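You operate a simulated robot arm through the tools that you are given. There is no shell and no other tool. Be economical: measure what you need, move in short steps, check, and stop when the job is done.

Carry out the task below with a simulated robot arm. There is one attempt and no reset: what you move stays moved.

## Task
Put the battery cell from the top of the rework bench on top of the silver full reel on the top of the rework bench.

The check looks at the end state, three seconds after you hand in, the way a careful person would. Anything else that was tipped, shoved, dropped, spilled or broken makes it a failure.

## Robot
A 7-joint arm with a two-finger parallel gripper, fixed in place. Base frame: the origin is at the foot of the arm, x ahead of it, y to its left, z up; the work surface is at about z = 0. Readings come in mm, degrees, newtons and seconds.
With the tool pointing down near the work surface it reaches from about 220 to 580 mm from the base axis. Its first joint turns from -66.0 to 66.0 degrees. Payload 2.5 kg.
Tool frame: the origin (TCP) lies between the finger pads and is the grasp point; the fingertips stand 23 mm ahead of it; z points along the fingers, y is the line along which they close. The gripper opens to 94 mm. The fingers are 38 mm wide and 10 mm thick; the gripper's body (54 by 96 mm) begins 39 mm behind the TCP.
Orientation is that of the tool frame in the base frame, as [roll, pitch, yaw] about the fixed x, y, z axes, in that order (R = Rz(yaw) Ry(pitch) Rx(roll)). With the fingers straight down and closing along the base's y, the tool's x points along the base's -x, its y along +y and its z along -z.

## Interface
- The arm moves only by the tool move_arm. Its argument "targets" is a list of rows, each a list of 3 entries, a list of its own where there are three numbers: the shift along the base's x, y, z in mm, then the turn, a rotation vector about the base's x, y, z in degrees, then the closure, from 0 (fully open) to 1 (shut). In form: [[[dx, dy, dz], [rx, ry, rz], jaw], ...]. A call has 1 to 12 rows; each row shifts and turns the commanded pose from where the row before left it. Each row takes 0.2 s and may step no farther than 50 mm and 8.6 degrees from the row before; otherwise, or with a gripper value out of range, the whole call is refused. Where a pose cannot be reached the arm comes as near as it can. A force on the tool above 40 N (or 10 N above the force at the start of the call, whichever is more), or a blocked arm, ends the call early, and 0.2 s more pass. Each finger travels about 108 mm/s and halts on what it meets, pressing with about 40 N; the grip force reading is that of the motor and also rises with nothing between the fingers. The clock runs only during rows and for 0.2 s after the last one: add rows that do not move to give the fingers time. It gives the time, the measured TCP pose, the force on the tool (base axes), the opening and the grip force at its end, in the units of the frame above (readings bear some noise), and new pictures: "show" is both (left out), scene, wrist or none.
- Cameras (640 x 400 px; columns grow to the right, rows downward): "scene" is fixed at [87.2, -401, 529.9]; the picture's right is [0.98, -0.21, 0.00], its down [-0.15, -0.68, -0.72] and it looks along [0.15, 0.70, -0.70] (base axes); focal length 274 px, centre (320, 200). "wrist" rides on the gripper at [-39, 0, -44] in the tool frame; the picture's right is [0.00, -1.00, 0.00], its down [0.97, 0.00, -0.24] and it looks along [0.24, 0.00, 0.97] (tool axes); focal length 218 px, centre (320, 200). There is no depth. A picture from a camera that has moved, and an enlarged one, comes with that camera's place and axes in the base frame and with its lens.
- close_up(camera, box): a new picture of the part [left, top, right, bottom] of that camera's present view, enlarged. The clock stands still meanwhile.
- close_job(): hands the job in; it is judged then, once.

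Go step by step. Nothing tells you positions but the pictures and the camera data: compare them with the known pose of the tool, close in by small moves and look again before you grip or let go. The budget is 90 turns and 170 pictures, counting those below and the enlarged ones. Unless the task says otherwise, let go and move clear before handing in, and close with one line.

The tools are called as a command line: name --argument value ..., lists and objects as JSON in quotes. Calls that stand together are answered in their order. move_arm: Moves the arm, as the interface text tells. Its arguments: {"type":"object","properties":{"targets":{"type":"array","items":{"type":"array"}},"show":{"type":"string","enum":["both","scene","wrist","none"]}},"required":["targets"]} The other tools are called the same way: close_up (camera, box) takes an enlarged picture of a part of a camera's view; close_job () hands the job in.

At the start:

```text
clock: 0.0
eef_pos: [319.5, 146.5, 279.6]
orientation: [-180.0, 0.0, -179.9]
force: [-0.3, 0.0, 0.0]
opening: 93.9
grip_force: 0.0
```

scene: 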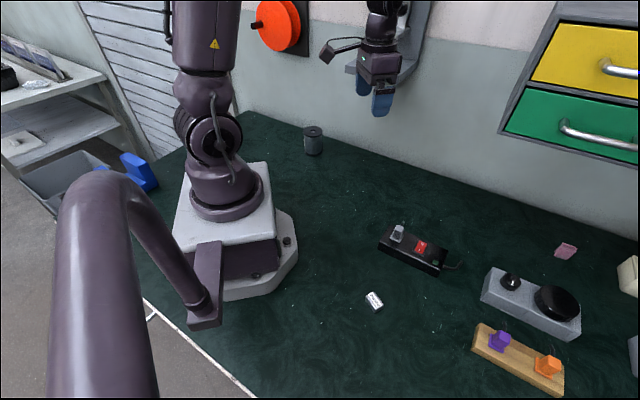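
wrist: 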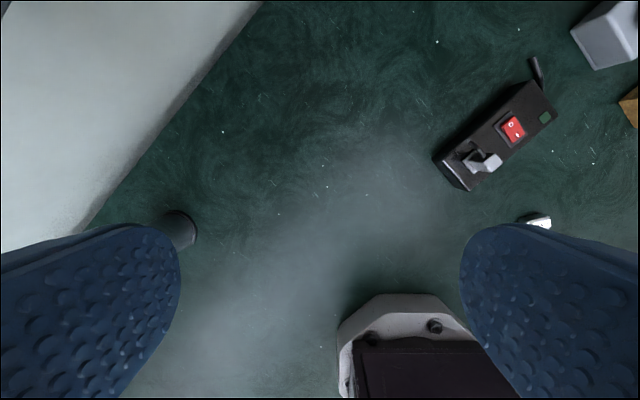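

I see a bench with several small items; I need closer views to identify the battery cell and the silver full reel.

close_up --camera "scene" --box '[340, 200, 480, 320]'

close_up --camera "scene" --box '[460, 220, 640, 400]'

close_up --camera "scene" --box '[270, 100, 370, 180]'

close_up --camera "scene" --box '[0, 30, 180, 210]'

```text
3.33 times, centred on (410, 260) of scene
camera zoom: at [87.2, -401.0, 529.9], right [0.98, -0.21, 0.0], down [-0.15, -0.68, -0.72], along [0.15, 0.7, -0.7], focal length 915 px, centre (20, 0)
```

zoom: 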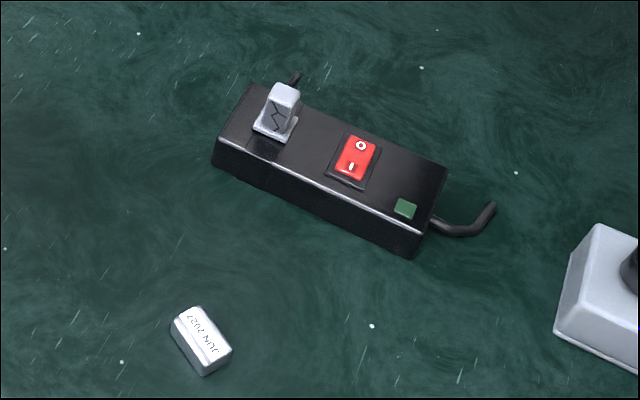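

```text
2.22 times, centred on (550, 310) of scene
camera zoom: at [87.2, -401.0, 529.9], right [0.98, -0.21, 0.0], down [-0.15, -0.68, -0.72], along [0.15, 0.7, -0.7], focal length 610 px, centre (-191, -44)
```

zoom: 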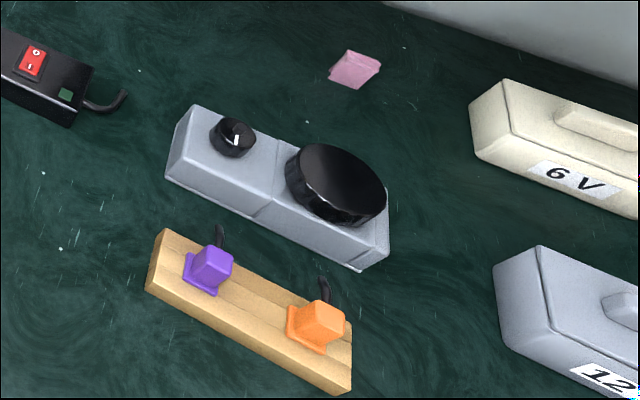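

```text
5.00 times, centred on (320, 140) of scene
camera zoom: at [87.2, -401.0, 529.9], right [0.98, -0.21, 0.0], down [-0.15, -0.68, -0.72], along [0.15, 0.7, -0.7], focal length 1372 px, centre (320, 500)
```

zoom: 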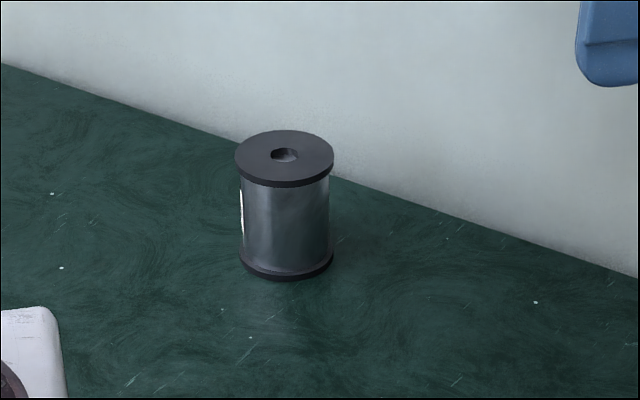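

```text
2.22 times, centred on (90, 120) of scene
camera zoom: at [87.2, -401.0, 529.9], right [0.98, -0.21, 0.0], down [-0.15, -0.68, -0.72], along [0.15, 0.7, -0.7], focal length 610 px, centre (831, 378)
```

zoom: 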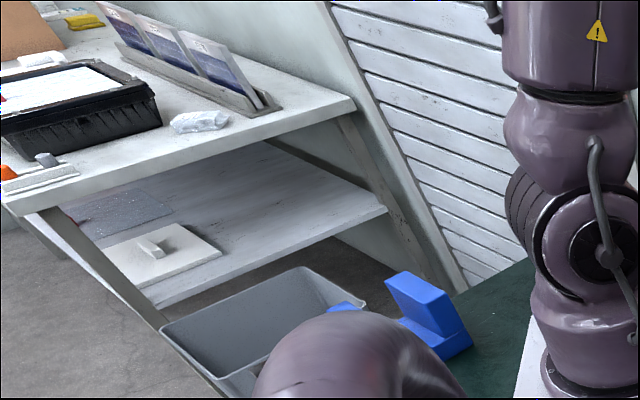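

The reel with black flanges and silver winding stands near (228, 357), about 80 mm tall. The small silver block stamped "JUN 2027" near (243, -178) is probably the cell, so I'm moving above it for a closer look.

move_arm --targets '[[[-10, -46, 0], [0, 0, 0], 0], [[-10, -46, 0], [0, 0, 0], 0], [[-10, -46, 0], [0, 0, 0], 0], [[-11, -46, 0], [0, 0, 0], 0], [[-11, -46, -10], [0, 0, 0], 0], [[-12, -46, -10], [0, 0, 0], 0], [[-12, -46, -10], [0, 0, 0], 0], [[0, 0, -40], [0, 0, 0], 0], [[0, 0, 0], [0, 0, 0], 0]]'

```text
clock: 2.0
eef_pos: [243.1, -176.6, 208.1]
orientation: [-179.9, 0.0, -180.0]
force: [0.0, 0.5, 0.8]
opening: 94.2
grip_force: 0.1
camera wrist: at [282.1, -177.2, 252.3], right [0.0, -1.0, 0.0], down [-0.97, 0.0, 0.24], along [-0.24, 0.0, -0.97], focal length 218 px, centre (320, 200)
```

scene: 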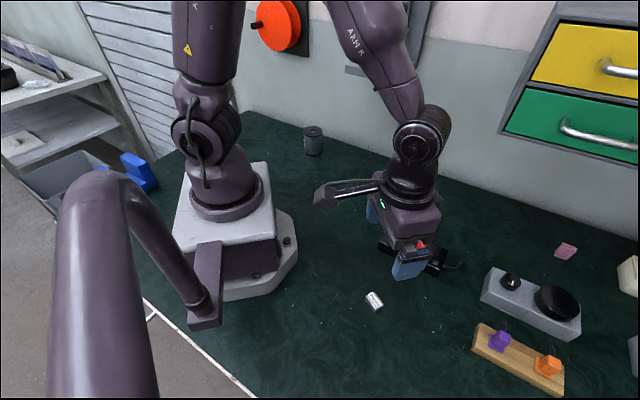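
wrist: 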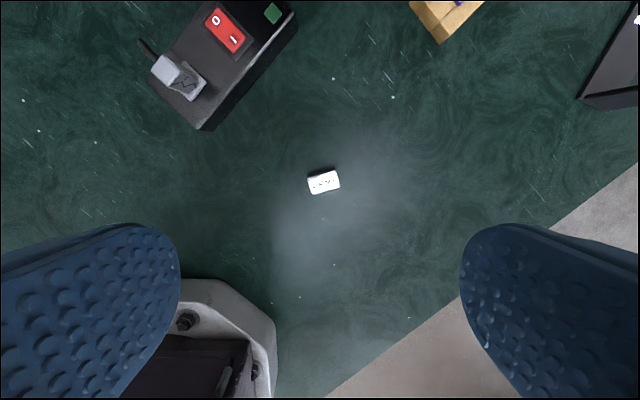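

The silver block is centred ahead of the gripper, and there's another item at the right edge. I'm zooming on both to confirm which one is the cell.

close_up --camera "wrist" --box '[284, 157, 364, 207]'

close_up --camera "wrist" --box '[440, 0, 640, 125]'

close_up --camera "scene" --box '[350, 270, 430, 320]'

```text
8.00 times, centred on (324, 182) of wrist
camera zoom: at [282.1, -177.2, 252.3], right [0.0, -1.0, 0.0], down [-0.97, 0.0, 0.24], along [-0.24, 0.0, -0.97], focal length 1746 px, centre (288, 344)
```

zoom: 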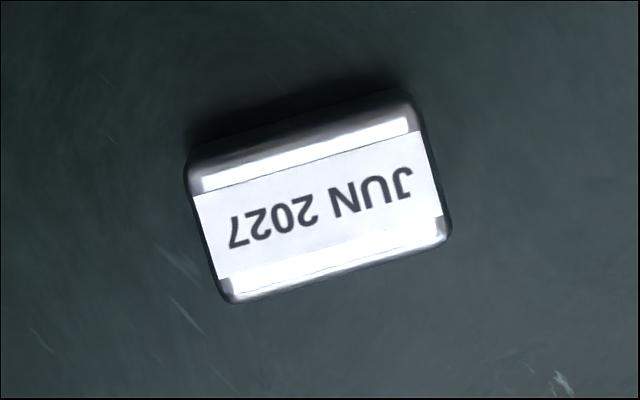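

```text
3.20 times, centred on (540, 62) of wrist
camera zoom: at [282.1, -177.2, 252.3], right [0.0, -1.0, 0.0], down [-0.97, 0.0, 0.24], along [-0.24, 0.0, -0.97], focal length 698 px, centre (-384, 640)
```

zoom: 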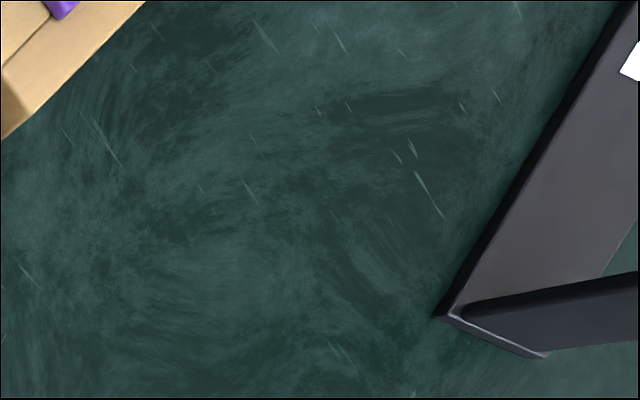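

```text
8.00 times, centred on (390, 295) of scene
camera zoom: at [87.2, -401.0, 529.9], right [0.98, -0.21, 0.0], down [-0.15, -0.68, -0.72], along [0.15, 0.7, -0.7], focal length 2196 px, centre (-240, -560)
```

zoom: 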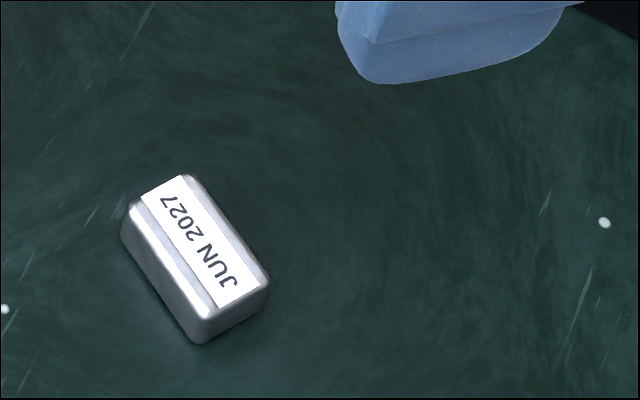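

The silver block is about 31 × 17 mm, roughly 11 mm tall, centred near (243, -181), with its long axis about 17° off y. Before gripping I'll step sideways to check that the dark holder on the right isn't offering another cell.

move_arm --targets '[[[30, -35, 15], [0, 0, 0], 0], [[30, -35, 15], [0, 0, 0], 0], [[0, 0, 0], [0, 0, 0], 0]]' --show "wrist"

```text
clock: 2.8
eef_pos: [304.2, -246.5, 239.6]
orientation: [179.9, 0.0, -180.0]
force: [0.7, 0.8, 0.3]
opening: 94.0
grip_force: 0.1
camera wrist: at [342.7, -247.9, 283.0], right [0.0, -1.0, 0.0], down [-0.97, 0.0, 0.24], along [-0.24, 0.0, -0.97], focal length 218 px, centre (320, 200)
```

wrist: 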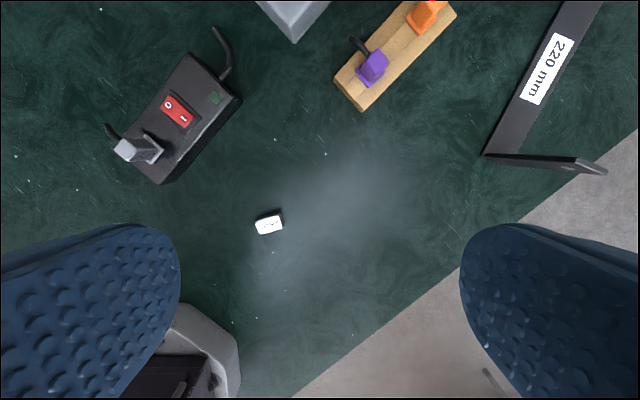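

The dark item is a caliper-like gauge, so the block is the cell. I'm returning above it, turning 17° and descending partway.

move_arm --targets '[[[-30, 33, -20], [0, 0, 8.5], 0.2], [[-31, 32, -30], [0, 0, 8.5], 0.35], [[0, 0, -45], [0, 0, 0], 0.4], [[0, 0, -45], [0, 0, 0], 0.4], [[0, 0, -20], [0, 0, 0], 0.4], [[0, 0, 0], [0, 0, 0], 0.4]]'

```text
refused: row 2 steps farther than a row can; nothing moved
```

move_arm --targets '[[[-30, 33, -20], [0, 0, 8.5], 0.2], [[-31, 32, -20], [0, 0, 8.5], 0.35], [[0, 0, -45], [0, 0, 0], 0.4], [[0, 0, -45], [0, 0, 0], 0.4], [[0, 0, -30], [0, 0, 0], 0.4], [[0, 0, 0], [0, 0, 0], 0.4]]'

```text
clock: 4.2
eef_pos: [243.4, -181.4, 79.4]
orientation: [-180.0, 0.1, -163.0]
force: [0.6, -0.3, -0.7]
opening: 56.6
grip_force: 0.0
camera wrist: at [279.2, -170.6, 122.3], right [0.29, -0.96, 0.0], down [-0.93, -0.28, 0.24], along [-0.23, -0.07, -0.97], focal length 218 px, centre (320, 200)
```

scene: 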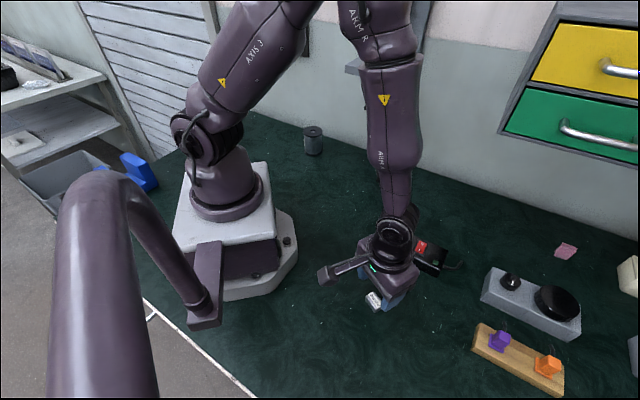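
wrist: 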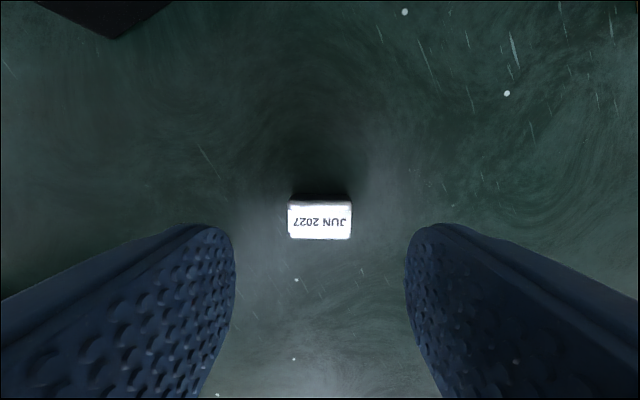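

The gripper lines up with the cell to within about 2 mm. I'm lowering so the tips sit about 3 mm above the bench, then checking.

move_arm --targets '[[[-2, -0.7, -25], [0, 0, 0], 0.4], [[0, 0, -20], [0, 0, 0], 0.45], [[0, 0, -8], [0, 0, 0], 0.5], [[0, 0, 0], [0, 0, 0], 0.5]]'

```text
clock: 5.2
eef_pos: [241.2, -183.0, 24.5]
orientation: [-180.0, 0.0, -163.0]
force: [-0.4, 0.2, -0.5]
opening: 47.1
grip_force: 0.2
camera wrist: at [277.4, -171.3, 69.0], right [0.29, -0.96, 0.0], down [-0.93, -0.28, 0.24], along [-0.23, -0.07, -0.97], focal length 218 px, centre (320, 200)
```

scene: 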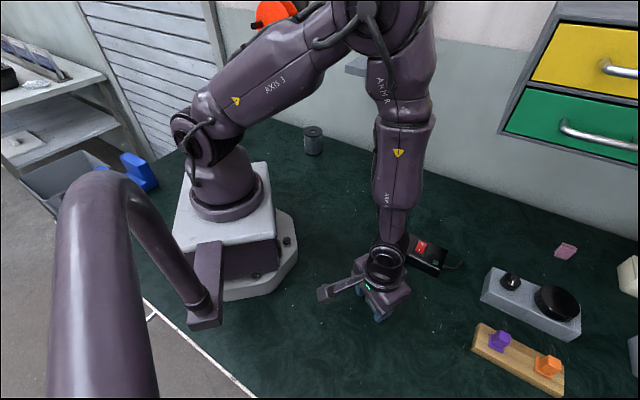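
wrist: 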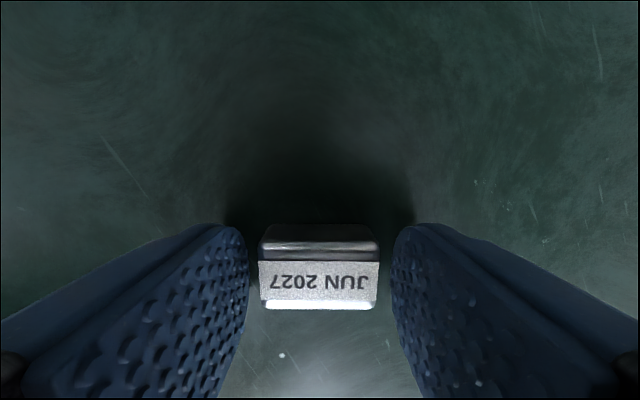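

The cell sits between the fingers, well centred, so I'm closing on it.

move_arm --targets '[[[0, 0, 0], [0, 0, 0], 0.65], [[0, 0, 0], [0, 0, 0], 0.75], [[0, 0, 0], [0, 0, 0], 0.8], [[0, 0, 0], [0, 0, 0], 0.8]]' --show "wrist"

```text
clock: 6.2
eef_pos: [241.2, -182.1, 26.0]
orientation: [179.9, 0.0, -163.0]
force: [0.4, 0.0, 0.7]
opening: 32.7
grip_force: 40.1
camera wrist: at [277.5, -171.3, 69.2], right [0.29, -0.96, 0.0], down [-0.93, -0.28, 0.24], along [-0.23, -0.07, -0.97], focal length 218 px, centre (320, 200)
```

wrist: 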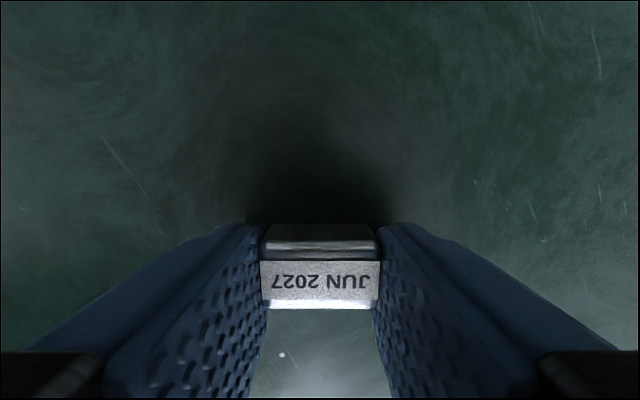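

The grip is firm at 32.7 mm. I'm lifting straight up and then swinging around in front of the base.

move_arm --targets '[[[0, 0, 20], [0, 0, 0], 0.8], [[0, 0, 45], [0, 0, 0], 0.8], [[0, 0, 45], [0, 0, 0], 0.8], [[0, 0, 45], [0, 0, 0], 0.8], [[0, 0, 35], [0, 0, 0], 0.8], [[15, 45.5, 0], [0, 0, 0], 0.8], [[15, 45.5, 0], [0, 0, 0], 0.8], [[15, 45.5, 0], [0, 0, 0], 0.8], [[15, 45.5, 0], [0, 0, 0], 0.8], [[0, 0, 0], [0, 0, 0], 0.8]]' --show "wrist"

move_arm --targets '[[[-8, 45, 0], [0, 0, 0], 0.8], [[-8, 45, 0], [0, 0, 0], 0.8], [[-8, 45, 0], [0, 0, 0], 0.8], [[-8, 45, 0], [0, 0, 0], 0.8], [[-8, 45, 0], [0, 0, 0], 0.8], [[-8, 45, 0], [0, 0, 0], 0.8], [[-8, 40, 0], [0, 0, 0], 0.8], [[0, 0, 0], [0, 0, 0], 0.8]]'

```text
clock: 8.4
eef_pos: [301.6, 1.2, 215.2]
orientation: [180.0, -0.1, -163.0]
force: [-0.3, 0.3, -0.4]
opening: 32.7
grip_force: 40.3
camera wrist: at [337.6, 11.2, 258.6], right [0.29, -0.96, 0.0], down [-0.93, -0.28, 0.24], along [-0.23, -0.07, -0.97], focal length 218 px, centre (320, 200)
```

wrist: 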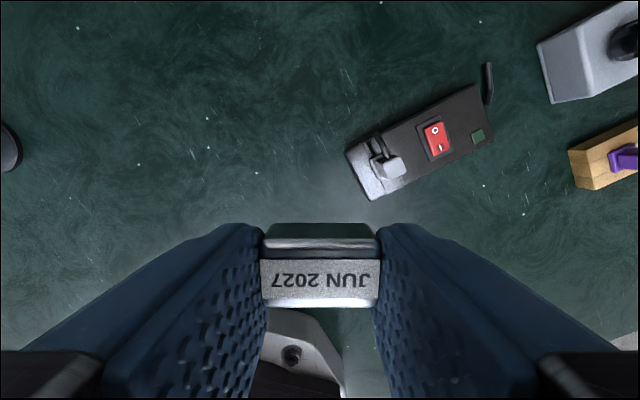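

```text
clock: 9.8
eef_pos: [254.6, 250.7, 216.4]
orientation: [-179.2, -0.8, -164.0]
force: [-10.2, -10.7, 7.9]
opening: 32.6
grip_force: 40.0
stopped in row 6: the force on the tool passed its limit (the readings are from after the stop); the commanded pose is now the measured one
camera wrist: at [291.3, 261.0, 260.6], right [0.27, -0.96, 0.01], down [-0.93, -0.26, 0.25], along [-0.24, -0.08, -0.97], focal length 218 px, centre (320, 200)
```

scene: 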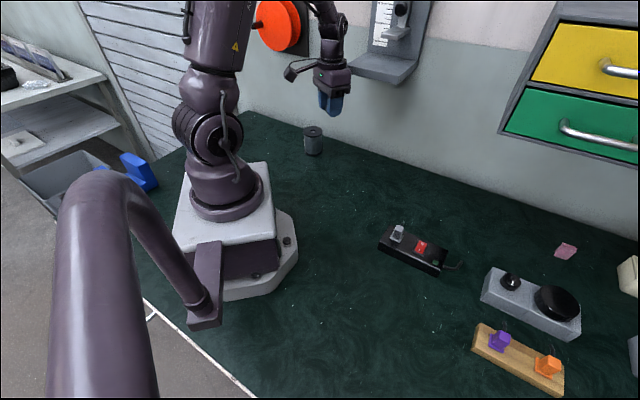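
wrist: 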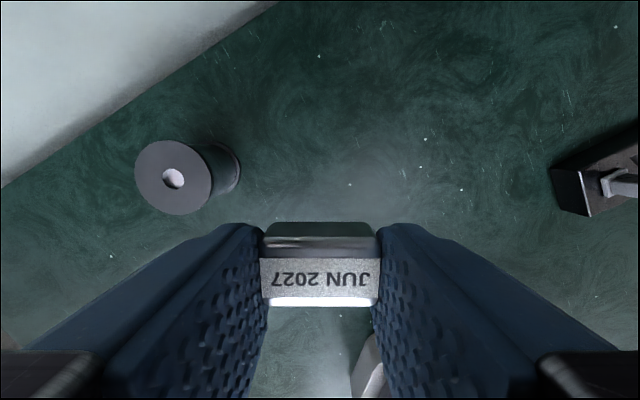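

The move stopped on force at (255, 251, 216), with the cell still held. I need to see what was touched before moving on.

close_up --camera "scene" --box '[230, 0, 430, 125]'

move_arm --targets '[[[0, 0, 0], [0, 0, 0], 0.8]]' --show "none"

```text
3.20 times, centred on (330, 62) of scene
camera zoom: at [87.2, -401.0, 529.8], right [0.98, -0.21, 0.0], down [-0.15, -0.68, -0.72], along [0.15, 0.7, -0.7], focal length 878 px, centre (288, 640)
```

zoom: 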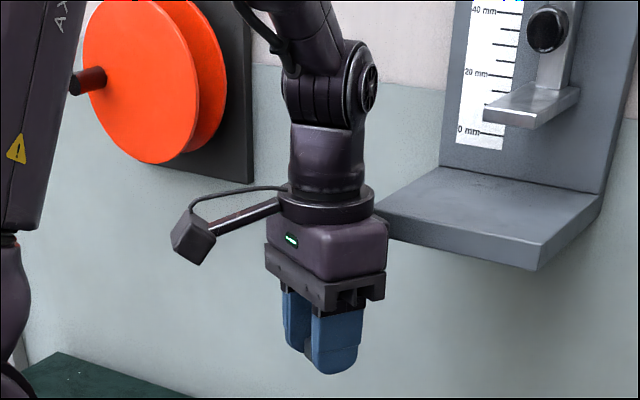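

```text
clock: 10.2
eef_pos: [254.4, 249.7, 216.6]
orientation: [-179.3, -0.7, -164.1]
force: [-15.5, -16.2, 11.3]
opening: 32.6
grip_force: 40.0
```

The gripper body is pressing on the wall-mounted gauge's shelf. I'm backing straight off the wall toward the base.

move_arm --targets '[[[-7, -7, 0], [0, 0, 0], 0.8], [[-10, -10, 0], [0, 0, 0], 0.8], [[-8, -8, 0], [0, 0, 0], 0.8], [[0, 0, 0], [0, 0, 0], 0.8]]'

close_up --camera "scene" --box '[230, 0, 430, 125]'

```text
clock: 11.2
eef_pos: [230.0, 225.5, 218.4]
orientation: [-179.3, -0.6, -164.1]
force: [-0.6, 0.1, 0.0]
opening: 32.8
grip_force: 39.9
camera wrist: at [266.4, 236.4, 260.6], right [0.27, -0.96, 0.01], down [-0.93, -0.26, 0.25], along [-0.24, -0.08, -0.97], focal length 218 px, centre (320, 200)
```

scene: 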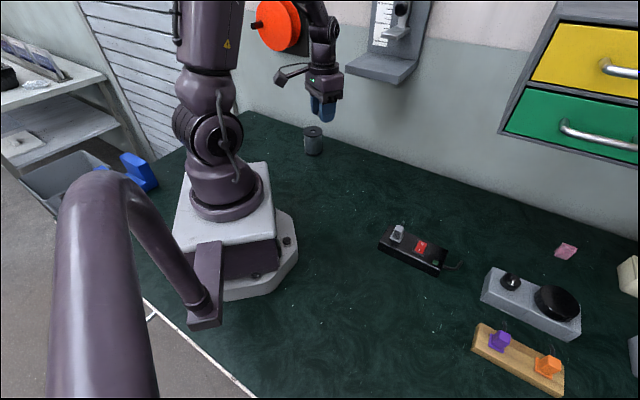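
wrist: 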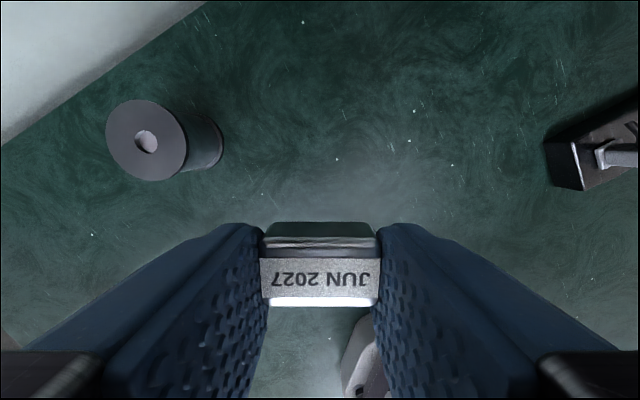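

```text
3.20 times, centred on (330, 62) of scene
camera zoom: at [87.2, -401.0, 529.9], right [0.98, -0.21, 0.0], down [-0.15, -0.68, -0.72], along [0.15, 0.7, -0.7], focal length 878 px, centre (288, 640)
```

zoom: 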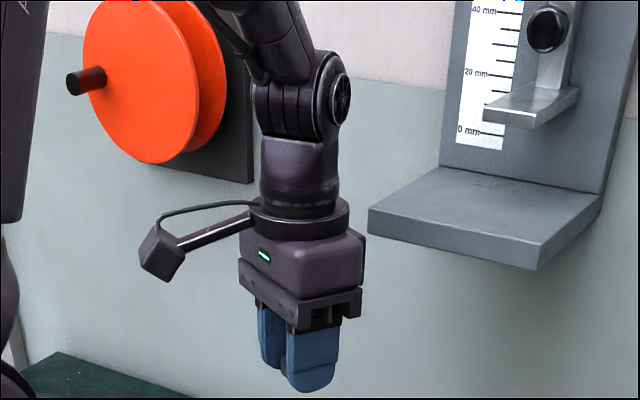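

I'm clear and the gauge looks unchanged. The shelf's near corner is around (299, 284), so I'll slide parallel to the wall first and then approach the reel near (230, 367), fixing the small tilt on the way.

move_arm --targets '[[[-21, 21, 0], [0.84, -0.38, 0], 0.8], [[-21, 21, 0], [0, 0, 0], 0.8], [[16, 32, 0], [0, 0, 0], 0.8], [[16, 32, 0], [0, 0, 0], 0.8], [[0, 0, 0], [0, 0, 0], 0.8]]'

```text
clock: 12.4
eef_pos: [218.2, 332.0, 217.4]
orientation: [-180.0, -0.1, -164.1]
force: [-0.4, -0.2, 0.8]
opening: 32.8
grip_force: 40.0
camera wrist: at [256.4, 342.3, 261.2], right [0.27, -0.96, 0.0], down [-0.93, -0.27, 0.24], along [-0.23, -0.07, -0.97], focal length 218 px, centre (320, 200)
```

scene: 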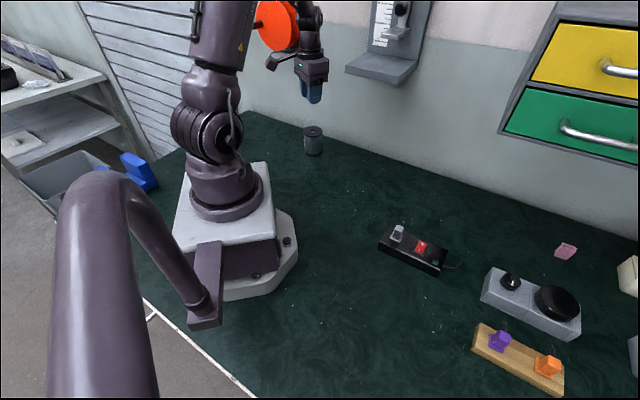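
wrist: 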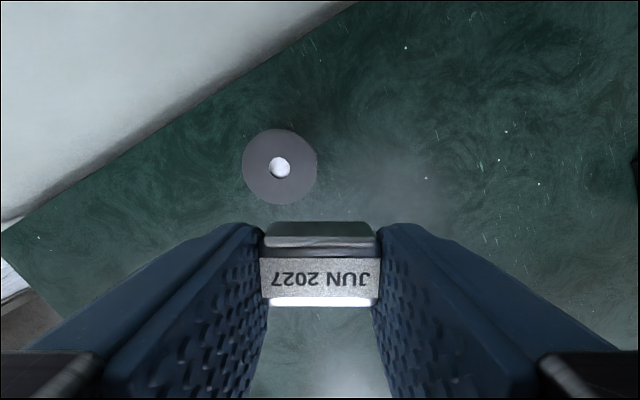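

The reel top centre comes out at about (231, 369), consistent across the views. I'm moving over it and coming partway down.

move_arm --targets '[[[6, 18, -5], [0, 0, 0], 0.8], [[7, 19, -5], [0, 0, 0], 0.8], [[0, 0, -35], [0, 0, 0], 0.8], [[0, 0, -35], [0, 0, 0], 0.8], [[0, 0, 0], [0, 0, 0], 0.8]]'

close_up --camera "scene" --box '[270, 80, 366, 160]'

```text
clock: 13.6
eef_pos: [233.4, 368.8, 137.2]
orientation: [180.0, -0.1, -164.2]
force: [0.1, -0.8, -0.4]
opening: 32.8
grip_force: 40.2
camera wrist: at [269.2, 378.2, 180.8], right [0.27, -0.96, 0.0], down [-0.93, -0.27, 0.24], along [-0.23, -0.07, -0.97], focal length 218 px, centre (320, 200)
```

scene: 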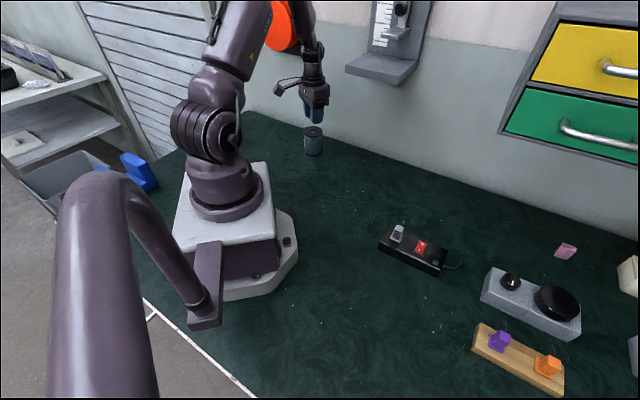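
wrist: 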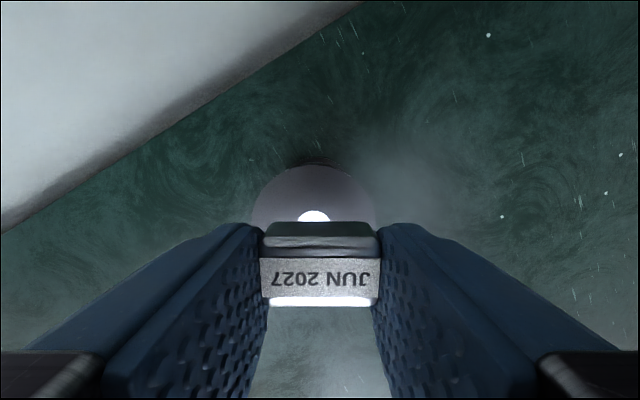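

```text
5.00 times, centred on (318, 120) of scene
camera zoom: at [87.2, -401.0, 529.9], right [0.98, -0.21, 0.0], down [-0.15, -0.68, -0.72], along [0.15, 0.7, -0.7], focal length 1372 px, centre (330, 600)
```

zoom: 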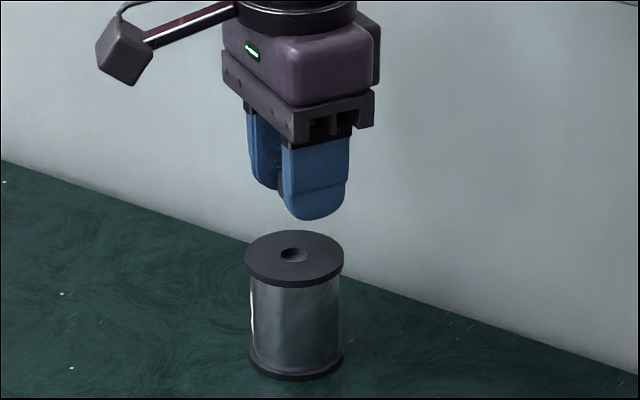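

The cell is within about 3 mm of the reel's centre. With its bottom 26 mm below the TCP and the top at about z = 77, contact should come near TCP z = 103, so I'm descending gently.

move_arm --targets '[[[-2.5, 1.4, -10], [0, 0, 0], 0.8], [[0, 0, -12], [0, 0, 0], 0.8], [[0, 0, -5], [0, 0, 0], 0.8], [[0, 0, 0], [0, 0, 0], 0.8]]' --show "wrist"

close_up --camera "scene" --box '[290, 95, 338, 135]'

```text
clock: 14.6
eef_pos: [229.1, 369.8, 110.2]
orientation: [-180.0, -0.1, -164.2]
force: [0.3, -0.2, -0.6]
opening: 32.6
grip_force: 39.8
camera wrist: at [267.1, 380.0, 154.3], right [0.27, -0.96, 0.0], down [-0.93, -0.27, 0.24], along [-0.23, -0.07, -0.97], focal length 218 px, centre (320, 200)
```

wrist: 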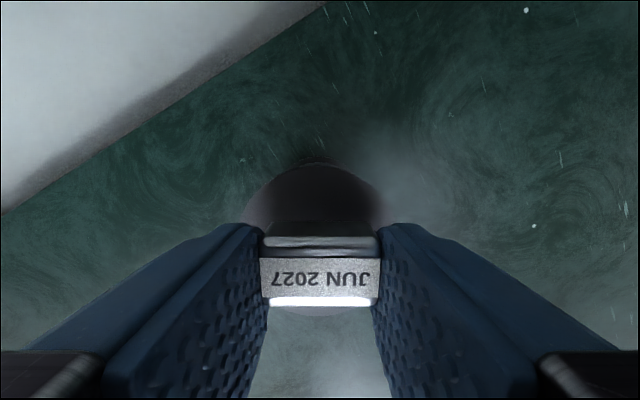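

```text
10.00 times, centred on (314, 115) of scene
camera zoom: at [87.2, -401.0, 529.9], right [0.98, -0.21, 0.0], down [-0.15, -0.68, -0.72], along [0.15, 0.7, -0.7], focal length 2745 px, centre (380, 1050)
```

zoom: 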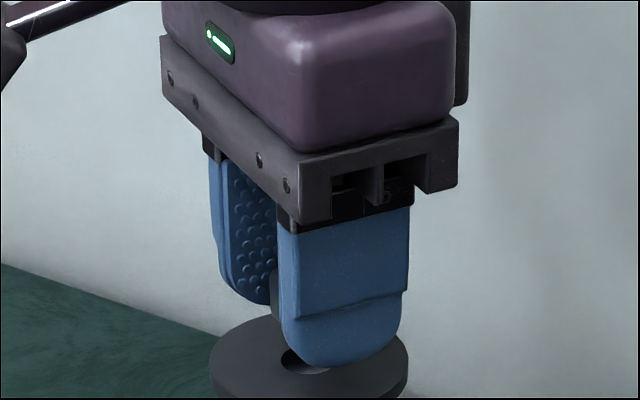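

The cell hangs just above the reel, centred. I'm stepping down slowly and watching the force.

move_arm --targets '[[[0, 0, -2], [0, 0, 0], 0.8], [[0, 0, -2], [0, 0, 0], 0.8], [[0, 0, 0], [0, 0, 0], 0.8]]' --show "none"

move_arm --targets '[[[0, 0, -1], [0, 0, 0], 0.8], [[0, 0, 0], [0, 0, 0], 0.8]]' --show "none"

close_up --camera "scene" --box '[290, 110, 338, 140]'

```text
clock: 15.4
eef_pos: [229.6, 370.5, 105.8]
orientation: [-179.9, -0.1, -164.1]
force: [0.8, 0.4, -1.1]
opening: 32.4
grip_force: 39.7
```

```text
clock: 16.0
eef_pos: [230.5, 370.5, 104.9]
orientation: [179.9, -0.1, -164.1]
force: [0.6, -0.1, -0.7]
opening: 32.6
grip_force: 39.4
```

```text
13.33 times, centred on (314, 125) of scene
camera zoom: at [87.2, -401.0, 529.9], right [0.98, -0.21, 0.0], down [-0.15, -0.68, -0.72], along [0.15, 0.7, -0.7], focal length 3660 px, centre (400, 1200)
```

zoom: 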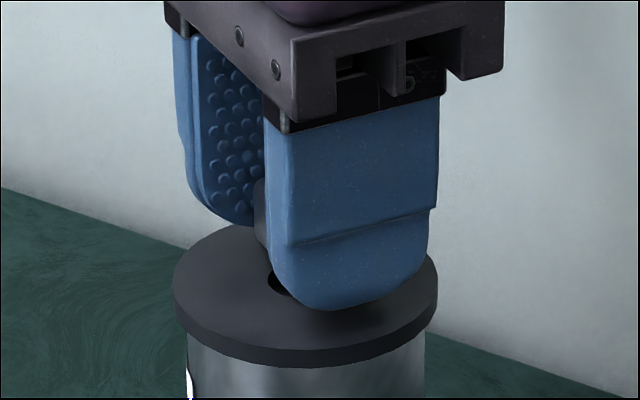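

No contact yet, so I'm continuing in 1 mm steps.

move_arm --targets '[[[0, 0, -1], [0, 0, 0], 0.8], [[0, 0, 0], [0, 0, 0], 0.8]]' --show "none"

move_arm --targets '[[[0, 0, -1], [0, 0, 0], 0.8], [[0, 0, 0], [0, 0, 0], 0.8]]' --show "none"

```text
clock: 16.6
eef_pos: [230.4, 369.3, 104.9]
orientation: [-179.9, -0.1, -164.1]
force: [-0.4, -0.5, 0.4]
opening: 32.8
grip_force: 39.5
```

```text
clock: 17.2
eef_pos: [229.6, 370.6, 104.3]
orientation: [-180.0, -0.1, -164.1]
force: [-0.5, -0.6, -0.7]
opening: 32.8
grip_force: 40.4
```

move_arm --targets '[[[0, 0, -1], [0, 0, 0], 0.8], [[0, 0, 0], [0, 0, 0], 0.8]]' --show "wrist"

close_up --camera "scene" --box '[290, 110, 338, 140]'

```text
clock: 17.8
eef_pos: [230.1, 370.6, 102.7]
orientation: [180.0, -0.1, -164.2]
force: [-0.1, 0.2, 0.0]
opening: 32.8
grip_force: 40.2
camera wrist: at [267.0, 380.4, 146.2], right [0.27, -0.96, 0.0], down [-0.93, -0.27, 0.24], along [-0.23, -0.07, -0.97], focal length 218 px, centre (320, 200)
```

wrist: 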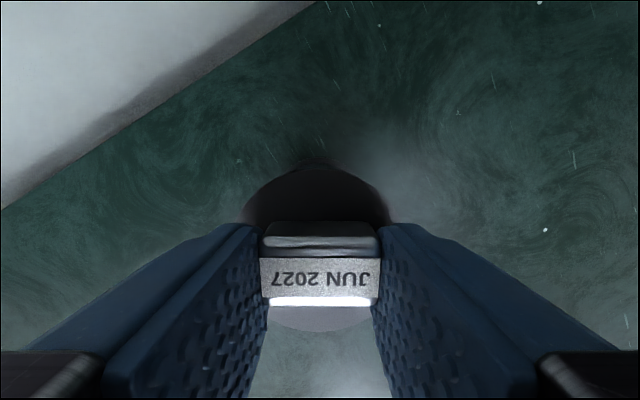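

```text
13.33 times, centred on (314, 125) of scene
camera zoom: at [87.2, -401.0, 529.9], right [0.98, -0.21, 0.0], down [-0.15, -0.68, -0.72], along [0.15, 0.7, -0.7], focal length 3660 px, centre (400, 1200)
```

zoom: 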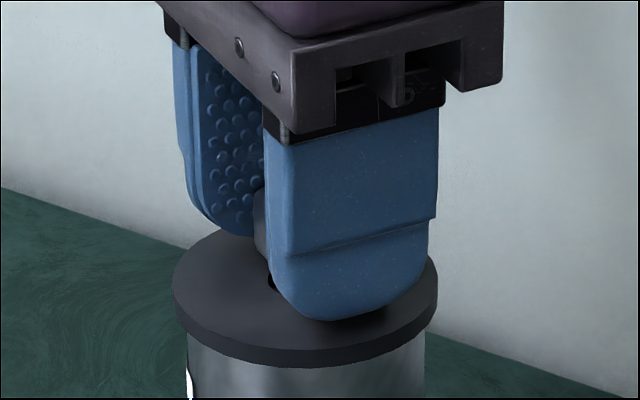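

Still no contact force, and the finger's projection suggests 1–3 mm left. I'm continuing to feel downward.

move_arm --targets '[[[0, 0, -1], [0, 0, 0], 0.8], [[0, 0, 0], [0, 0, 0], 0.8]]' --show "none"

move_arm --targets '[[[0, 0, -1], [0, 0, 0], 0.8], [[0, 0, 0], [0, 0, 0], 0.8]]' --show "none"

close_up --camera "scene" --box '[290, 110, 338, 140]'

```text
clock: 18.4
eef_pos: [229.9, 370.6, 101.7]
orientation: [-179.9, -0.2, -164.0]
force: [0.1, -0.8, -0.9]
opening: 32.4
grip_force: 40.0
```

```text
clock: 19.0
eef_pos: [230.3, 369.9, 101.2]
orientation: [179.9, 0.0, -164.1]
force: [-1.1, -2.7, 10.5]
opening: 32.6
grip_force: 39.9
```

```text
13.33 times, centred on (314, 125) of scene
camera zoom: at [87.2, -401.0, 529.8], right [0.98, -0.21, 0.0], down [-0.15, -0.68, -0.72], along [0.15, 0.7, -0.7], focal length 3660 px, centre (400, 1200)
```

zoom: 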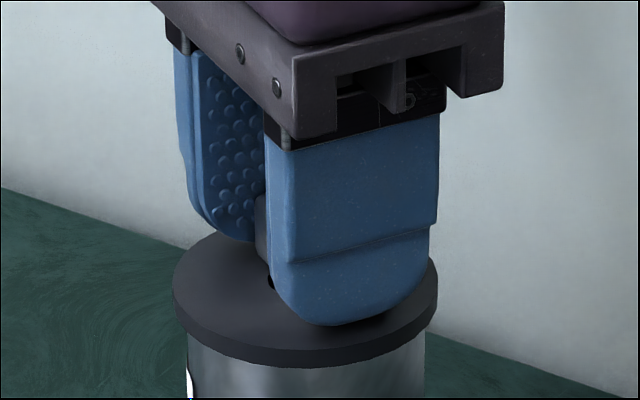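

The cell has made contact at TCP z ≈ 101, with 10 N upward. I'm easing up half a millimetre and opening gently.

move_arm --targets '[[[0, 0, 0.6], [0, 0, 0], 0.8], [[0, 0, 0], [0, 0, 0], 0.64], [[0, 0, 0], [0, 0, 0], 0.6], [[0, 0, 0], [0, 0, 0], 0.55], [[0, 0, 0], [0, 0, 0], 0.5], [[0, 0, 0], [0, 0, 0], 0.5]]'

```text
clock: 20.4
eef_pos: [230.2, 370.7, 101.4]
orientation: [180.0, -0.1, -164.0]
force: [0.3, -0.8, -0.2]
opening: 47.1
grip_force: 0.1
camera wrist: at [267.2, 380.3, 144.9], right [0.27, -0.96, 0.0], down [-0.93, -0.27, 0.24], along [-0.23, -0.07, -0.97], focal length 218 px, centre (320, 200)
```

scene: 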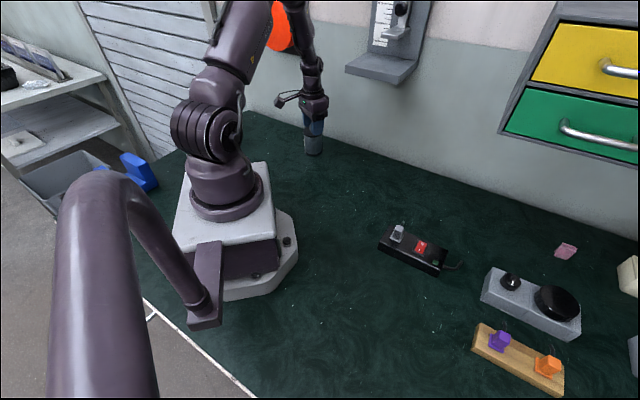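
wrist: 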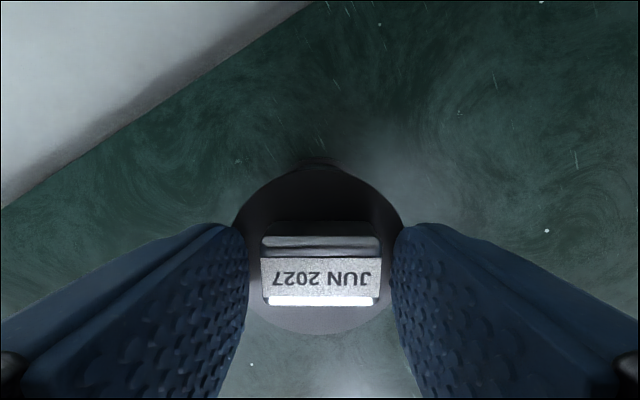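

The cell rests flat and centred on the reel, and the fingers are clear on both sides. I'm rising straight up and then retracing the way I came in, away from the gauge shelf.

move_arm --targets '[[[0, 0, 10], [0, 0, 0], 0.5], [[0, 0, 25], [0, 0, 0], 0.5], [[0, 0, 40], [0, 0, 0], 0.5], [[0, 0, 40], [0, 0, 0], 0.5], [[-13, -37, 0], [0, 0, 0], 0.5], [[-16, -32, 0], [0, 0, 0], 0.5], [[-14, -32, 0], [0, 0, 0], 0.5], [[0, 0, 0], [0, 0, 0], 0.5]]'

close_up --camera "scene" --box '[270, 100, 366, 160]'

close_up --camera "scene" --box '[230, 0, 430, 125]'

```text
clock: 22.2
eef_pos: [186.1, 269.5, 215.1]
orientation: [180.0, -0.1, -164.1]
force: [0.1, -0.6, 0.1]
opening: 46.9
grip_force: 0.1
camera wrist: at [223.3, 279.2, 259.5], right [0.27, -0.96, 0.0], down [-0.93, -0.27, 0.24], along [-0.23, -0.07, -0.97], focal length 218 px, centre (320, 200)
```

scene: 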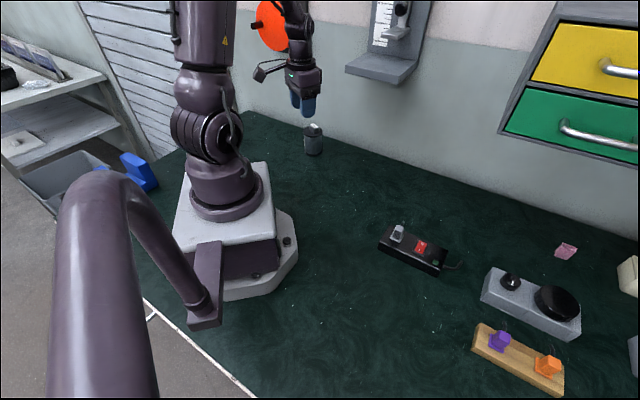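
wrist: 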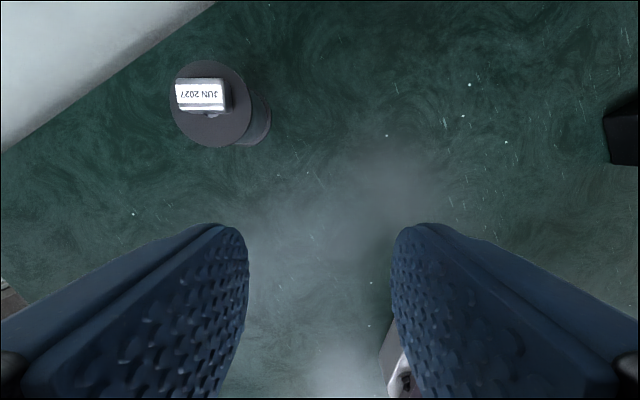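

```text
6.67 times, centred on (318, 130) of scene
camera zoom: at [87.2, -401.0, 529.9], right [0.98, -0.21, 0.0], down [-0.15, -0.68, -0.72], along [0.15, 0.7, -0.7], focal length 1830 px, centre (333, 667)
```

zoom: 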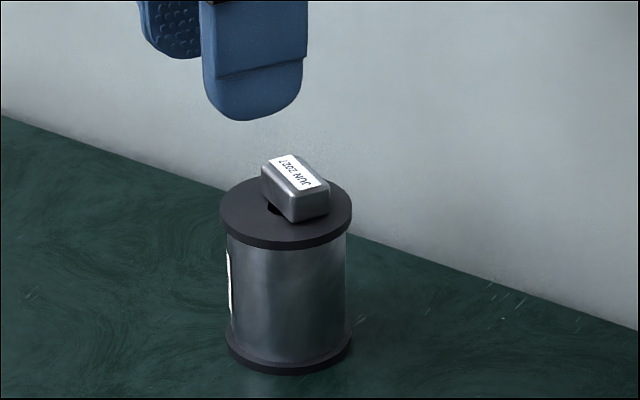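

```text
3.20 times, centred on (330, 62) of scene
camera zoom: at [87.2, -401.0, 529.9], right [0.98, -0.21, 0.0], down [-0.15, -0.68, -0.72], along [0.15, 0.7, -0.7], focal length 878 px, centre (288, 640)
```

zoom: 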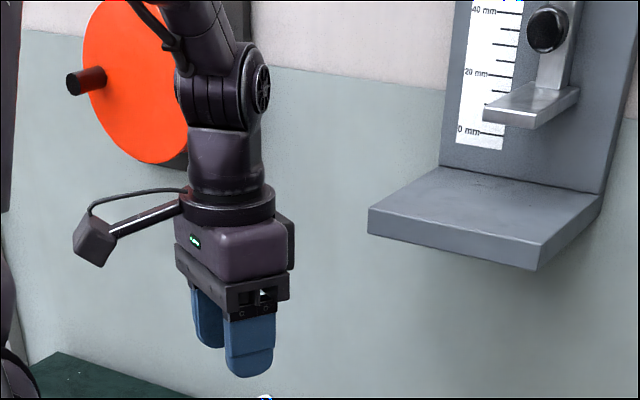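

The cell lies flat on the reel, the gripper is clear, and the gauge and everything else I can see look unchanged, so I'm handing in.

close_job

```text
The job is handed in.
```

The battery cell is resting flat on top of the silver full reel and the gripper is clear; on the way over, the gripper body briefly pressed on the wall gauge's shelf, but the gauge looks unmoved.
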